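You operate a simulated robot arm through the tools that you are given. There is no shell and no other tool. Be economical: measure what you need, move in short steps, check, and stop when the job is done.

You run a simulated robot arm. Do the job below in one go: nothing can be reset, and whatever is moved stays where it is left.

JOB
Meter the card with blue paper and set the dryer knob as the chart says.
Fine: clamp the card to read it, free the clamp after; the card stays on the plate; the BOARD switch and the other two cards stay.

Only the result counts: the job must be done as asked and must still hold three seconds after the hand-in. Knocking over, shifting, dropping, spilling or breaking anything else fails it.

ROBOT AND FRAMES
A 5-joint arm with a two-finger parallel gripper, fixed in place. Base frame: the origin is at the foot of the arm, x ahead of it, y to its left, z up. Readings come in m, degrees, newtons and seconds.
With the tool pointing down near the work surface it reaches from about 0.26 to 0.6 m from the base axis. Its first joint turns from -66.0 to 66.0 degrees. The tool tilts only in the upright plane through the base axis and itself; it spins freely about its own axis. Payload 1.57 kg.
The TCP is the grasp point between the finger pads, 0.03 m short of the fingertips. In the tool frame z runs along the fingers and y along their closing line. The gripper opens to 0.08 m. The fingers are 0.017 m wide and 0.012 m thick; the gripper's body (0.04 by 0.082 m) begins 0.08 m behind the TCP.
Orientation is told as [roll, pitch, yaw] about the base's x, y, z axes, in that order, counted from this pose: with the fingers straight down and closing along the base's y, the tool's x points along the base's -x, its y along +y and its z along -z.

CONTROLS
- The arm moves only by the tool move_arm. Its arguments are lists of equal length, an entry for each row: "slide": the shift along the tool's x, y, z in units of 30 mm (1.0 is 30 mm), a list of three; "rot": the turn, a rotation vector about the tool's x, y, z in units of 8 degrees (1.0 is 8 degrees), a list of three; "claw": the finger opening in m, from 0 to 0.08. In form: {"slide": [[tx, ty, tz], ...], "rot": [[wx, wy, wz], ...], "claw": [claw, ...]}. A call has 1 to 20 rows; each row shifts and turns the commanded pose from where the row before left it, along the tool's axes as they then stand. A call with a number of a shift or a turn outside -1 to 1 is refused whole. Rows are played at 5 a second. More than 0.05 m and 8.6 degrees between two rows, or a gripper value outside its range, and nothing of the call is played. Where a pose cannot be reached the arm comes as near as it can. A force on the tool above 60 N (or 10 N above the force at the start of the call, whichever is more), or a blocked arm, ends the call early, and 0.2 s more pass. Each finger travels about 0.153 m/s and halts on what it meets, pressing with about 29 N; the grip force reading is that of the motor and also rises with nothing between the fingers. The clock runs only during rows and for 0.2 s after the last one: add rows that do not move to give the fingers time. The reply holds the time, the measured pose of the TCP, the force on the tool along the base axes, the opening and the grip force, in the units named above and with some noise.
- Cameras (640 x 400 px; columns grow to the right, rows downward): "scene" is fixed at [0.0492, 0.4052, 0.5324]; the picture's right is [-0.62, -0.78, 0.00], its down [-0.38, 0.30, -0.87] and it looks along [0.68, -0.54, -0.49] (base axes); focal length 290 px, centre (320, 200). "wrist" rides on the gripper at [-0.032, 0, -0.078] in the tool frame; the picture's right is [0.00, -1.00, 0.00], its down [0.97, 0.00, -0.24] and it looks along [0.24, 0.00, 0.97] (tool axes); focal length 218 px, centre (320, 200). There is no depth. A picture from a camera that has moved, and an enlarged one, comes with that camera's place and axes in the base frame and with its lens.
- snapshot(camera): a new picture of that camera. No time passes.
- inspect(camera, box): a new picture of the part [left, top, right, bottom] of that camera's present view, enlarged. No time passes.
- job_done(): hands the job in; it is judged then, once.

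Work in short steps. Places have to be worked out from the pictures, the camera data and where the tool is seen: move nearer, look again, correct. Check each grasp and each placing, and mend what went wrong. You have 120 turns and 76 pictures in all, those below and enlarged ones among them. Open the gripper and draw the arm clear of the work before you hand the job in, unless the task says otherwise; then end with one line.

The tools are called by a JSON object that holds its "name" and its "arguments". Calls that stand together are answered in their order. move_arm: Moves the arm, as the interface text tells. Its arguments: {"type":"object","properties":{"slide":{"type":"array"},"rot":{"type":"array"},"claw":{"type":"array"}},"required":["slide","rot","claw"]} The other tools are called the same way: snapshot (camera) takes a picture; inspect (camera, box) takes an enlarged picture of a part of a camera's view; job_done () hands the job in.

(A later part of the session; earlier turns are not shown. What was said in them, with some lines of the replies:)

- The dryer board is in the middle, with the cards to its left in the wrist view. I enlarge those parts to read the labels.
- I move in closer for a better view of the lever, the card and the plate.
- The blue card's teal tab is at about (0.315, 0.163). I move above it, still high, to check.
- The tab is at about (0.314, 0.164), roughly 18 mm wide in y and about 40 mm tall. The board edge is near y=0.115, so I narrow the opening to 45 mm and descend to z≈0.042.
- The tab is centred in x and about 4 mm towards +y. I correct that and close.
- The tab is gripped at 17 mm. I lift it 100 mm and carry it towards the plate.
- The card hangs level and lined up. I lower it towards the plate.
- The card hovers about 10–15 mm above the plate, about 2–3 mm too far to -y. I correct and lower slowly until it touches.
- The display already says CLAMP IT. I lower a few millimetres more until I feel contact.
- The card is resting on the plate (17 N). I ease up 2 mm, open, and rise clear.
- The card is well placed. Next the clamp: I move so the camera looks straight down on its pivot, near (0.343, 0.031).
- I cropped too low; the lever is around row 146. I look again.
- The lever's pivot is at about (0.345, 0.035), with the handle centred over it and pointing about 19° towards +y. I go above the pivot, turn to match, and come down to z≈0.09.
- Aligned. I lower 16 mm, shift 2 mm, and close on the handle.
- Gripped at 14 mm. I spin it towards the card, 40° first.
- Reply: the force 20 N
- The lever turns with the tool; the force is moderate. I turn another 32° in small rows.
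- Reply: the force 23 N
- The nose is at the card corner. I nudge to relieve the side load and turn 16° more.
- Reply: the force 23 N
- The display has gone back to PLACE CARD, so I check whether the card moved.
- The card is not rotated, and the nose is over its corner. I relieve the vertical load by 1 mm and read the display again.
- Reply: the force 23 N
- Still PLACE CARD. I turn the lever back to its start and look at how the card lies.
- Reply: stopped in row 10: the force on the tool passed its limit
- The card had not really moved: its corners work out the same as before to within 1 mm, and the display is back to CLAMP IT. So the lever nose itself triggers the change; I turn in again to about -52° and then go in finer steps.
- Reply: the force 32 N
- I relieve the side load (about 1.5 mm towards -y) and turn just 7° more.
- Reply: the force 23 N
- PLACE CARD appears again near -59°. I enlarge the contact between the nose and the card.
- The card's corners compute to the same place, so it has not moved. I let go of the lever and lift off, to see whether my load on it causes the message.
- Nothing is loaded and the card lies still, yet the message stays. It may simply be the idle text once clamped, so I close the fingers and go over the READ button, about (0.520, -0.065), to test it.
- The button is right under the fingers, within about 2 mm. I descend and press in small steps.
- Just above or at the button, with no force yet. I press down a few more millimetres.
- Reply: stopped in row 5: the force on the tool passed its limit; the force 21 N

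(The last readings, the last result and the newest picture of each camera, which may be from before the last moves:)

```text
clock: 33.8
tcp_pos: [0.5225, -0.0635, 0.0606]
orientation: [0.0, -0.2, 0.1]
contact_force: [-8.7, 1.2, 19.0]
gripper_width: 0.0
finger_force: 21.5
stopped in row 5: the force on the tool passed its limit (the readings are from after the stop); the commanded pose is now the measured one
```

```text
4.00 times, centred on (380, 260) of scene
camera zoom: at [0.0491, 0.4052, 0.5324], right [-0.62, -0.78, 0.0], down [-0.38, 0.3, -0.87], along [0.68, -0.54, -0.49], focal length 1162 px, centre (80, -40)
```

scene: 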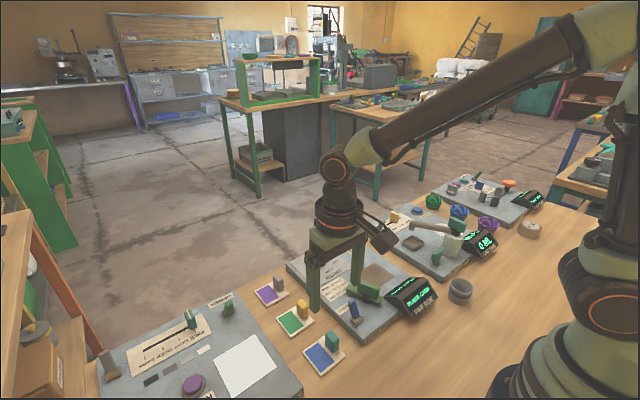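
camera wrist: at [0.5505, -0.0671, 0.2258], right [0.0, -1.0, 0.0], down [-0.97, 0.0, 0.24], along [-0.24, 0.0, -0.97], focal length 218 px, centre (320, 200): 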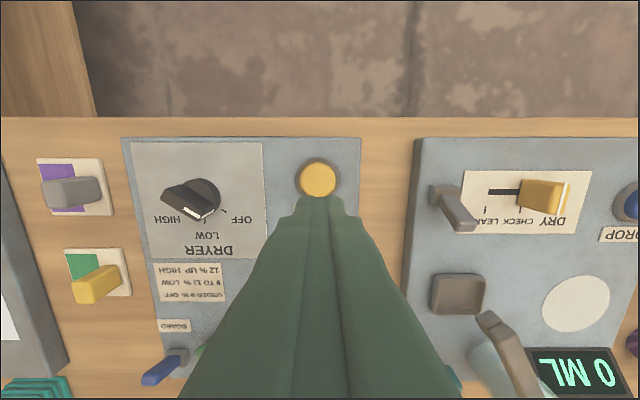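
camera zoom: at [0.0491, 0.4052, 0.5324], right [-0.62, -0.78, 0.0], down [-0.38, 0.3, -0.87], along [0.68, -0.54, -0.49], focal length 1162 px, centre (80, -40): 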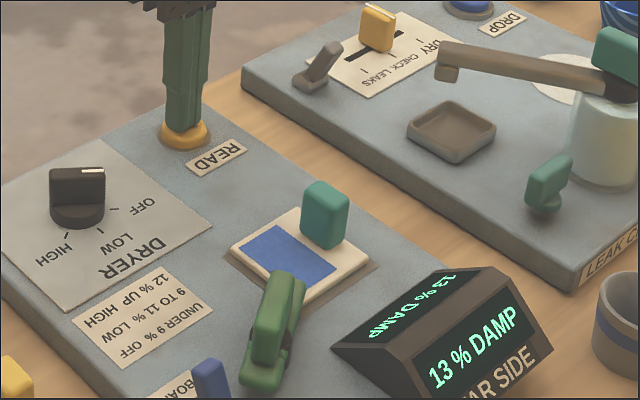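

The display reads 13 % DAMP, which the chart puts at HIGH. I back off the button and check the display and chart up close.

{"name": "move_arm", "arguments": {"slide": [[0, 0, -0.4], [0, 0, -0.9], [0, 0, -0.9], [0, 0, -0.9], [0, 0, 0]], "rot": [[0, 0, 0], [0, 0, 0], [0, 0, 0], [0, 0, 0], [0, 0, 0]], "claw": [0, 0, 0, 0, 0]}}

{"name": "inspect", "arguments": {"camera": "scene", "box": [320, 225, 440, 325]}}

```text
clock: 35.0
tcp_pos: [0.522, -0.0627, 0.152]
orientation: [0.0, -0.2, 0.2]
contact_force: [-0.8, -0.3, -0.1]
gripper_width: 0.0
finger_force: 21.7
```

```text
4.00 times, centred on (380, 275) of scene
camera zoom: at [0.0492, 0.4052, 0.5324], right [-0.62, -0.78, 0.0], down [-0.38, 0.3, -0.87], along [0.68, -0.54, -0.49], focal length 1162 px, centre (80, -100)
```

zoom: 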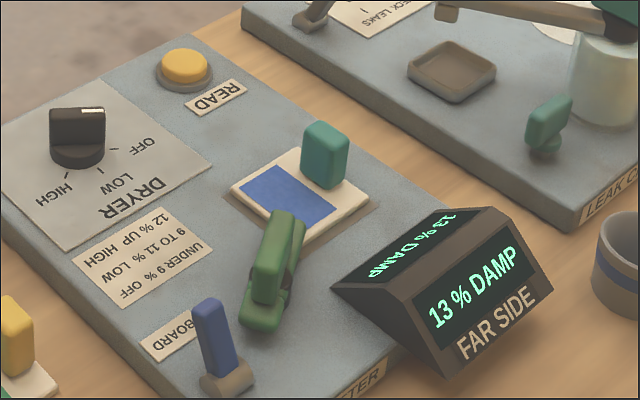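

Clear reading: 13 % means HIGH. I go above the dryer knob, around (0.504, 0.045), to measure it.

{"name": "move_arm", "arguments": {"slide": [[0.1, 0.8, 0], [0.1, 0.8, 0], [0.1, 0.8, 0], [0.2, 0.8, 0], [0.1, 0.4, 0], [0, 0, 0]], "rot": [[0, 0, 0], [0, 0, 0], [0, 0, 0], [0, 0, 0], [0, 0, 0], [0, 0, 0]], "claw": [0.06, 0.06, 0.06, 0.06, 0.06, 0.06]}}

{"name": "inspect", "arguments": {"camera": "wrist", "box": [240, 110, 400, 240]}}

{"name": "inspect", "arguments": {"camera": "scene", "box": [280, 210, 376, 290]}}

```text
clock: 36.4
tcp_pos: [0.5031, 0.0446, 0.1527]
orientation: [0.0, -0.3, 0.1]
contact_force: [0.3, 0.1, -0.3]
gripper_width: 0.0599
finger_force: 0.0
```

```text
3.08 times, centred on (320, 175) of wrist
camera zoom: at [0.5348, 0.0442, 0.2305], right [0.0, -1.0, 0.0], down [-0.97, 0.0, 0.24], along [-0.24, 0.0, -0.97], focal length 672 px, centre (320, 277)
```

zoom: 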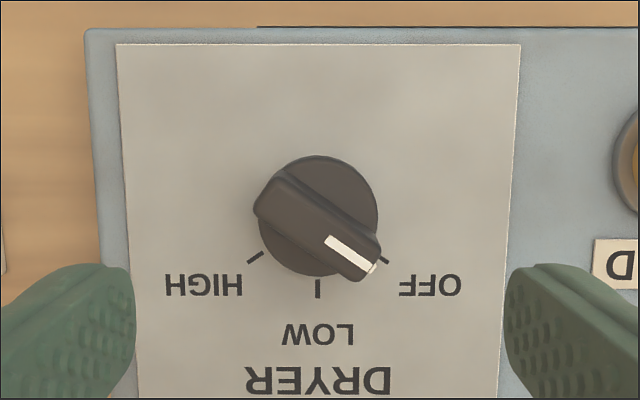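

```text
5.00 times, centred on (328, 250) of scene
camera zoom: at [0.0491, 0.4052, 0.5324], right [-0.62, -0.78, 0.0], down [-0.38, 0.3, -0.87], along [0.68, -0.54, -0.49], focal length 1452 px, centre (280, -50)
```

zoom: 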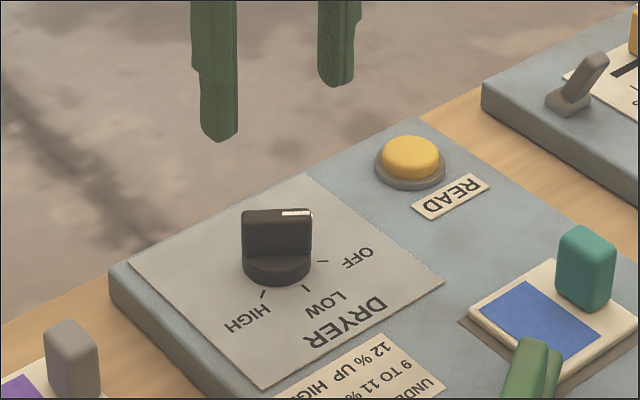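

The knob centre is at (0.504, 0.045), pointing at OFF, about 55° from straight; HIGH is about 110° clockwise. I turn the tool to +55° and come down so the tips are around z=0.04.

{"name": "move_arm", "arguments": {"slide": [[0, 0, 0], [0, 0, 0], [0, 0, 0], [0, 0, 0], [0, 0, 0], [0, 0, 0], [0, 0, 0], [0, 0, 0.9], [0, 0, 0.9], [0, 0, 0.8], [0, 0, 0]], "rot": [[0, 0, -0.98], [0, 0, -0.98], [0, 0, -0.98], [0, 0, -0.98], [0, 0, -0.98], [0, 0, -0.98], [0, 0, -0.98], [0, 0, 0], [0, 0, 0], [0, 0, 0], [0, 0, 0]], "claw": [0.05, 0.05, 0.05, 0.05, 0.05, 0.05, 0.05, 0.05, 0.05, 0.05, 0.05]}}

{"name": "snapshot", "arguments": {"camera": "wrist"}}

{"name": "inspect", "arguments": {"camera": "scene", "box": [280, 210, 376, 290]}}

```text
clock: 38.8
tcp_pos: [0.5043, 0.0442, 0.0723]
orientation: [0.0, -0.1, 54.9]
contact_force: [0.9, 0.0, -0.6]
gripper_width: 0.0501
finger_force: 0.1
```

```text
31 pictures are left
camera wrist: at [0.5214, 0.0713, 0.151], right [0.82, -0.57, 0.0], down [-0.56, -0.8, 0.24], along [-0.13, -0.2, -0.97], focal length 218 px, centre (320, 200)
```

wrist: 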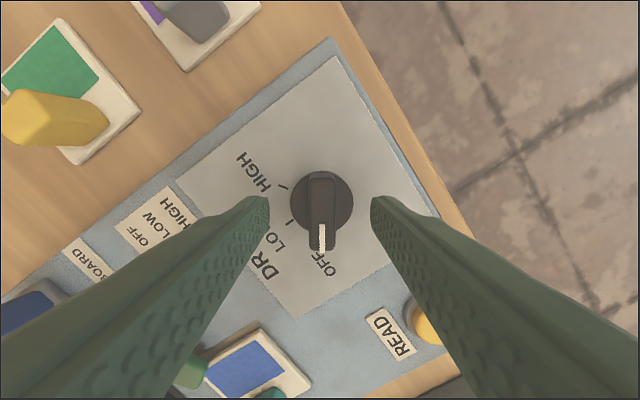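

```text
5.00 times, centred on (328, 250) of scene
camera zoom: at [0.0492, 0.4052, 0.5324], right [-0.62, -0.78, 0.0], down [-0.38, 0.3, -0.87], along [0.68, -0.54, -0.49], focal length 1452 px, centre (280, -50)
```

zoom: 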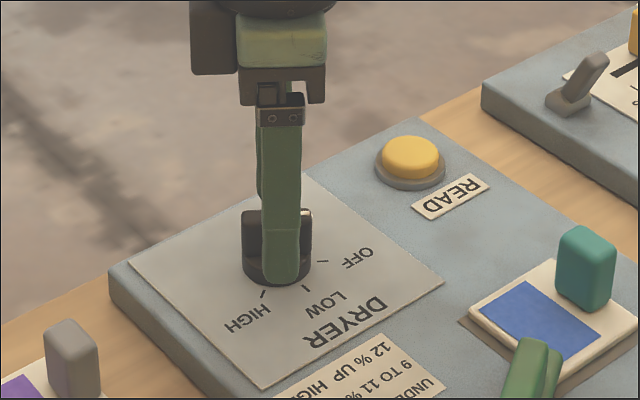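

The fingers straddle the bar and are aligned with it. I lower 3 mm and close.

{"name": "move_arm", "arguments": {"slide": [[0, 0, 0.1], [0, 0, 0], [0, 0, 0], [0, 0, 0]], "rot": [[0, 0, 0], [0, 0, 0], [0, 0, 0], [0, 0, 0]], "claw": [0.05, 0.0, 0.0, 0.0]}}

```text
clock: 39.8
tcp_pos: [0.5047, 0.0443, 0.0704]
orientation: [-0.2, -0.2, 54.9]
contact_force: [10.4, -6.2, -6.3]
gripper_width: 0.0129
finger_force: 29.2
```

Gripped at 13 mm. I ease the side load slightly and turn 56° clockwise.

{"name": "move_arm", "arguments": {"slide": [[0, -0.02, 0.01], [0, 0, 0], [0, 0, 0], [0, 0, 0], [0, 0, 0], [0, 0, 0], [0, 0, 0], [0, 0, 0], [0, 0, 0]], "rot": [[0, 0, 0], [0, 0, 1], [0, 0, 1], [0, 0, 1], [0, 0, 1], [0, 0, 1], [0, 0, 1], [0, 0, 1], [0, 0, 0]], "claw": [0, 0, 0, 0, 0, 0, 0, 0, 0]}}

{"name": "snapshot", "arguments": {"camera": "wrist"}}

```text
clock: 41.8
tcp_pos: [0.5043, 0.0435, 0.0704]
orientation: [0.0, -0.4, -1.2]
contact_force: [3.7, 15.9, 13.3]
gripper_width: 0.0132
finger_force: 29.6
```

```text
29 pictures are left
camera wrist: at [0.5355, 0.0441, 0.1481], right [-0.02, -1.0, 0.0], down [-0.97, 0.02, 0.23], along [-0.23, 0.01, -0.97], focal length 218 px, centre (320, 200)
```

wrist: 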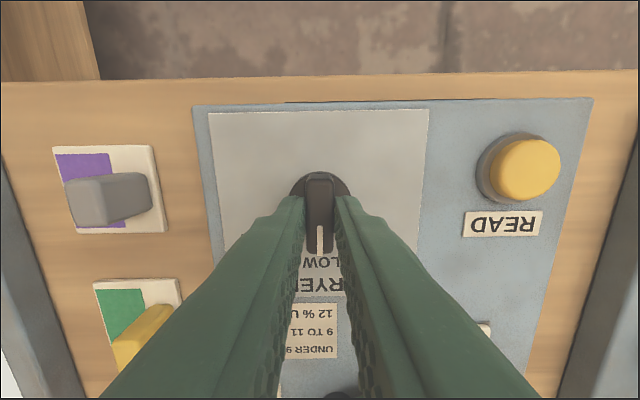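

The knob follows and now points at LOW. I ease the load and turn 55° more.

{"name": "move_arm", "arguments": {"slide": [[0, 0.025, -0.015], [0, 0, 0], [0, 0, 0], [0, 0, 0], [0, 0, 0], [0, 0, 0], [0, 0, 0], [0, 0, 0], [0, 0, 0]], "rot": [[0, 0, 0], [0, 0, 1], [0, 0, 1], [0, 0, 1], [0, 0, 1], [0, 0, 1], [0, 0, 1], [0, 0, 0.8], [0, 0, 0]], "claw": [0, 0, 0, 0, 0, 0, 0, 0, 0]}}

{"name": "snapshot", "arguments": {"camera": "wrist"}}

```text
clock: 43.8
tcp_pos: [0.5044, 0.0441, 0.0698]
orientation: [0.2, 0.0, -55.4]
contact_force: [12.9, 20.1, -15.8]
gripper_width: 0.0129
finger_force: 29.7
```

```text
28 pictures are left
camera wrist: at [0.522, 0.0185, 0.148], right [-0.82, -0.57, 0.0], down [-0.55, 0.8, 0.24], along [-0.13, 0.2, -0.97], focal length 218 px, centre (320, 200)
```

wrist: 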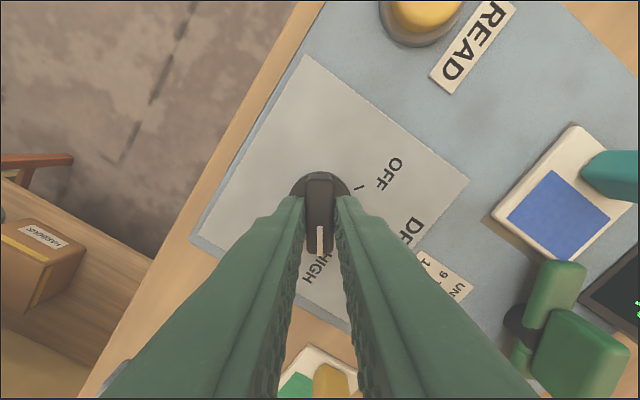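

The pointer is now by HIGH. I release, lift straight up, and square the tool to check.

{"name": "move_arm", "arguments": {"slide": [[0, 0, 0], [0, 0, 0], [0, 0, -0.8], [0, 0, -0.9], [0, 0, -0.9], [0, 0, 0], [0, 0, 0], [0, 0, 0], [0, 0, 0], [0, 0, 0], [0, 0, 0], [0, 0, 0], [0, 0, 0]], "rot": [[0, 0, 0], [0, 0, 0], [0, 0, 0], [0, 0, 0], [0, 0, 0], [0, 0, -1], [0, 0, -1], [0, 0, -1], [0, 0, -1], [0, 0, -1], [0, 0, -1], [0, 0, -0.9], [0, 0, 0]], "claw": [0.04, 0.05, 0.05, 0.05, 0.06, 0.06, 0.06, 0.06, 0.06, 0.06, 0.06, 0.06, 0.06]}}

{"name": "inspect", "arguments": {"camera": "wrist", "box": [240, 110, 400, 240]}}

{"name": "inspect", "arguments": {"camera": "scene", "box": [290, 220, 430, 320]}}

```text
clock: 46.6
tcp_pos: [0.5051, 0.0437, 0.1476]
orientation: [0.0, -0.2, -0.1]
contact_force: [0.4, 0.4, 0.6]
gripper_width: 0.06
finger_force: 0.1
```

```text
3.08 times, centred on (320, 175) of wrist
camera zoom: at [0.5357, 0.0433, 0.2269], right [0.0, -1.0, 0.0], down [-0.97, 0.0, 0.24], along [-0.24, 0.0, -0.97], focal length 672 px, centre (320, 277)
```

zoom: 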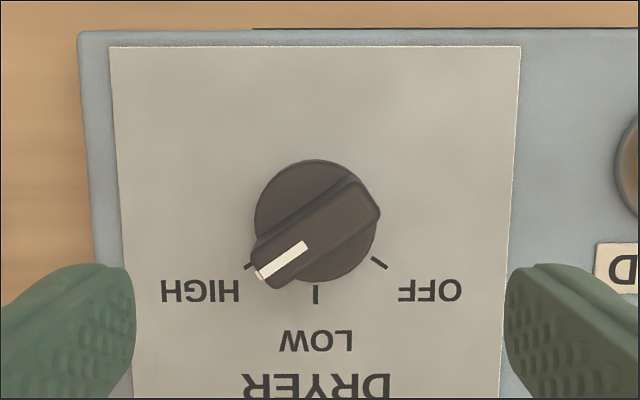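

```text
4.00 times, centred on (360, 270) of scene
camera zoom: at [0.0492, 0.4052, 0.5324], right [-0.62, -0.78, 0.0], down [-0.38, 0.3, -0.87], along [0.68, -0.54, -0.49], focal length 1162 px, centre (160, -80)
```

zoom: 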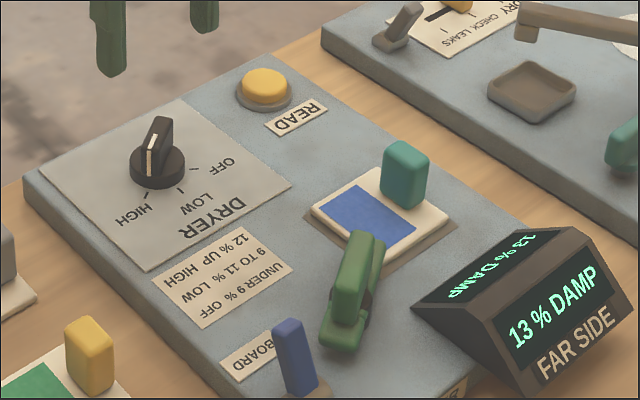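

The knob points at HIGH. Now I free the clamp: I go back over the lever pivot and turn to -59.5°.

{"name": "move_arm", "arguments": {"slide": [[0.88, -0.053, 0], [0.88, -0.053, 0], [0.88, -0.053, 0], [0.88, -0.053, 0], [0.88, -0.053, 0], [0.88, -0.053, 0], [0, 0, 0], [0, 0, 0], [0, 0, 0], [0, 0, 0], [0, 0, 0], [0, 0, 0], [0, 0, 0], [0, 0, 0], [0, 0, 0.9], [0, 0, 0.9], [0, 0, 0]], "rot": [[0, 0, 0], [0, 0, 0], [0, 0, 0], [0, 0, 0], [0, 0, 0], [0, 0, 0], [0, 0, 0.93], [0, 0, 0.93], [0, 0, 0.93], [0, 0, 0.93], [0, 0, 0.93], [0, 0, 0.93], [0, 0, 0.93], [0, 0, 0.93], [0, 0, 0], [0, 0, 0], [0, 0, 0]], "claw": [0.05, 0.05, 0.05, 0.05, 0.05, 0.05, 0.05, 0.05, 0.05, 0.05, 0.05, 0.05, 0.05, 0.05, 0.05, 0.05, 0.05]}}

{"name": "snapshot", "arguments": {"camera": "wrist"}}

```text
clock: 50.2
tcp_pos: [0.3451, 0.036, 0.0924]
orientation: [0.1, 0.0, -59.8]
contact_force: [-1.2, -0.4, 0.2]
gripper_width: 0.05
finger_force: 0.0
```

```text
25 pictures are left
camera wrist: at [0.3603, 0.0074, 0.1711], right [-0.86, -0.5, 0.0], down [-0.49, 0.84, 0.24], along [-0.12, 0.21, -0.97], focal length 218 px, centre (320, 200)
```

wrist: 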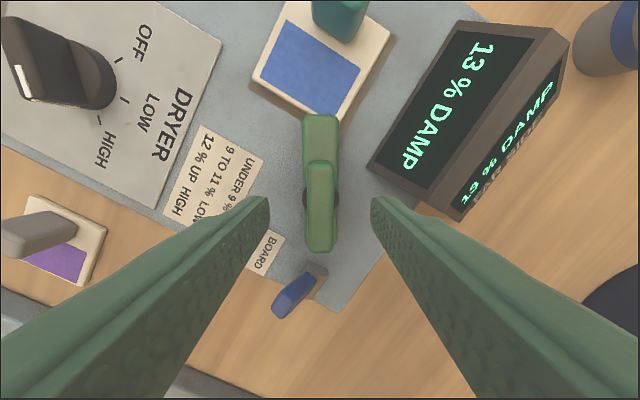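

Aligned with the handle. I lower 18 mm, grip, and turn the first 40° back.

{"name": "move_arm", "arguments": {"slide": [[0, 0, 0.3], [0, 0, 0.3], [0, 0, 0], [0, 0, 0], [0, 0, 0]], "rot": [[0, 0, 0], [0, 0, 0], [0, 0, 0], [0, 0, 0], [0, 0, 0]], "claw": [0.05, 0.05, 0.0, 0.0, 0.0]}}

{"name": "move_arm", "arguments": {"slide": [[0, 0, 0], [0, 0, 0], [0, 0, 0], [0, 0, 0], [0, 0, 0], [0, 0, 0]], "rot": [[0, 0, -1], [0, 0, -1], [0, 0, -1], [0, 0, -1], [0, 0, -1], [0, 0, 0]], "claw": [0, 0, 0, 0, 0, 0]}}

```text
clock: 51.4
tcp_pos: [0.3451, 0.0345, 0.0763]
orientation: [0.1, 0.0, -59.8]
contact_force: [-7.5, -12.0, 7.3]
gripper_width: 0.0137
finger_force: 30.7
```

```text
clock: 52.8
tcp_pos: [0.346, 0.0346, 0.0756]
orientation: [0.0, 0.1, -19.7]
contact_force: [-17.4, -6.8, 13.4]
gripper_width: 0.0138
finger_force: 30.2
```

It is turning well. I ease the load and turn the remaining 38°.

{"name": "move_arm", "arguments": {"slide": [[0.027, -0.01, -0.015], [0, 0, 0], [0, 0, 0], [0, 0, 0], [0, 0, 0], [0, 0, 0], [0, 0, 0]], "rot": [[0, 0, 0], [0, 0, -0.95], [0, 0, -0.95], [0, 0, -0.95], [0, 0, -0.95], [0, 0, -0.95], [0, 0, 0]], "claw": [0, 0, 0, 0, 0, 0, 0]}}

{"name": "snapshot", "arguments": {"camera": "wrist"}}

```text
clock: 54.4
tcp_pos: [0.3459, 0.0363, 0.0756]
orientation: [0.0, -0.1, 18.2]
contact_force: [-9.3, -33.8, 9.2]
gripper_width: 0.0139
finger_force: 30.1
```

```text
24 pictures are left
camera wrist: at [0.375, 0.045, 0.1541], right [0.31, -0.95, 0.0], down [-0.92, -0.3, 0.24], along [-0.23, -0.07, -0.97], focal length 218 px, centre (320, 200)
```

wrist: 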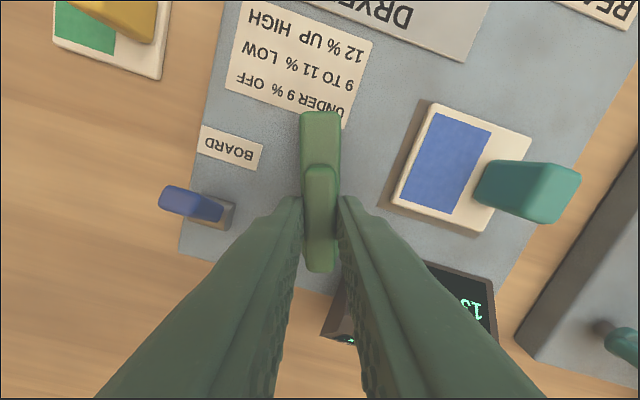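

The lever is back at its start angle and the card has stayed put. I open, rise and draw clear.

{"name": "move_arm", "arguments": {"slide": [[0, 0, 0], [0, 0, 0], [0, 0, -0.7], [0, 0, -0.9], [0, 0, -0.9], [0, 0, -0.9], [0, 0, -0.9], [0, 0, -0.9], [0, 0, -0.9], [0, 0, 0]], "rot": [[0, 0, 0], [0, 0, 0], [0, 0, 0], [0, 0, 0], [0, 0, 0], [0, 0, 0.8], [0, 0, 0.8], [0, 0, 0.7], [0, 0, 0], [0, 0, 0]], "claw": [0.04, 0.05, 0.05, 0.06, 0.08, 0.08, 0.08, 0.08, 0.08, 0.08]}}

{"name": "inspect", "arguments": {"camera": "wrist", "box": [200, 0, 440, 200]}}

{"name": "inspect", "arguments": {"camera": "scene", "box": [240, 210, 440, 380]}}

```text
clock: 56.6
tcp_pos: [0.3437, 0.0351, 0.2586]
orientation: [0.0, -0.1, -0.3]
contact_force: [0.2, -0.1, -0.5]
gripper_width: 0.08
finger_force: 0.1
```

```text
2.00 times, centred on (320, 100) of wrist
camera zoom: at [0.3749, 0.0356, 0.3371], right [0.0, -1.0, 0.0], down [-0.97, 0.0, 0.24], along [-0.24, 0.0, -0.97], focal length 436 px, centre (320, 400)
```

zoom: 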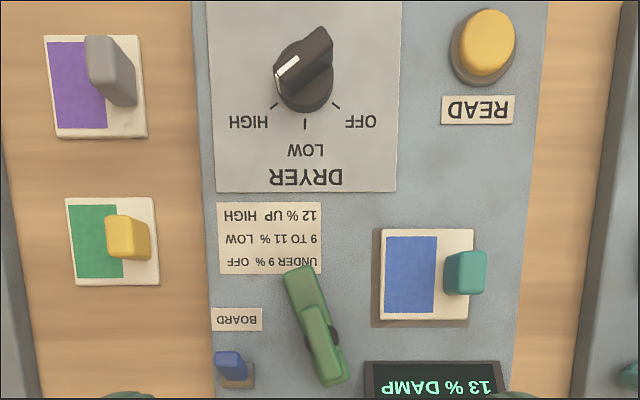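

```text
2.35 times, centred on (340, 295) of scene
camera zoom: at [0.0492, 0.4052, 0.5324], right [-0.62, -0.78, 0.0], down [-0.38, 0.3, -0.87], along [0.68, -0.54, -0.49], focal length 684 px, centre (273, -24)
```

zoom: 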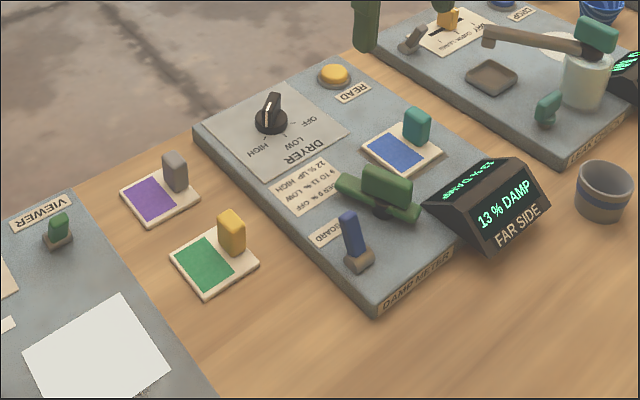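

Everything is in place: the knob is at HIGH, the clamp is free, the card is on the plate, and the BOARD switch and other cards are untouched. The arm is clear and the gripper open, so I hand in.

{"name": "job_done", "arguments": {}}

```text
The job is handed in.
```

The blue-paper card read 13 % DAMP and the chart gives HIGH for 12 % and up, so I set the dryer knob to HIGH; the clamp is free again, the card is still on the plate, and the BOARD switch and other two cards are where they were. While clamped, the display went back to PLACE CARD until I pressed READ, though the card had not moved, and I took only the one reading.
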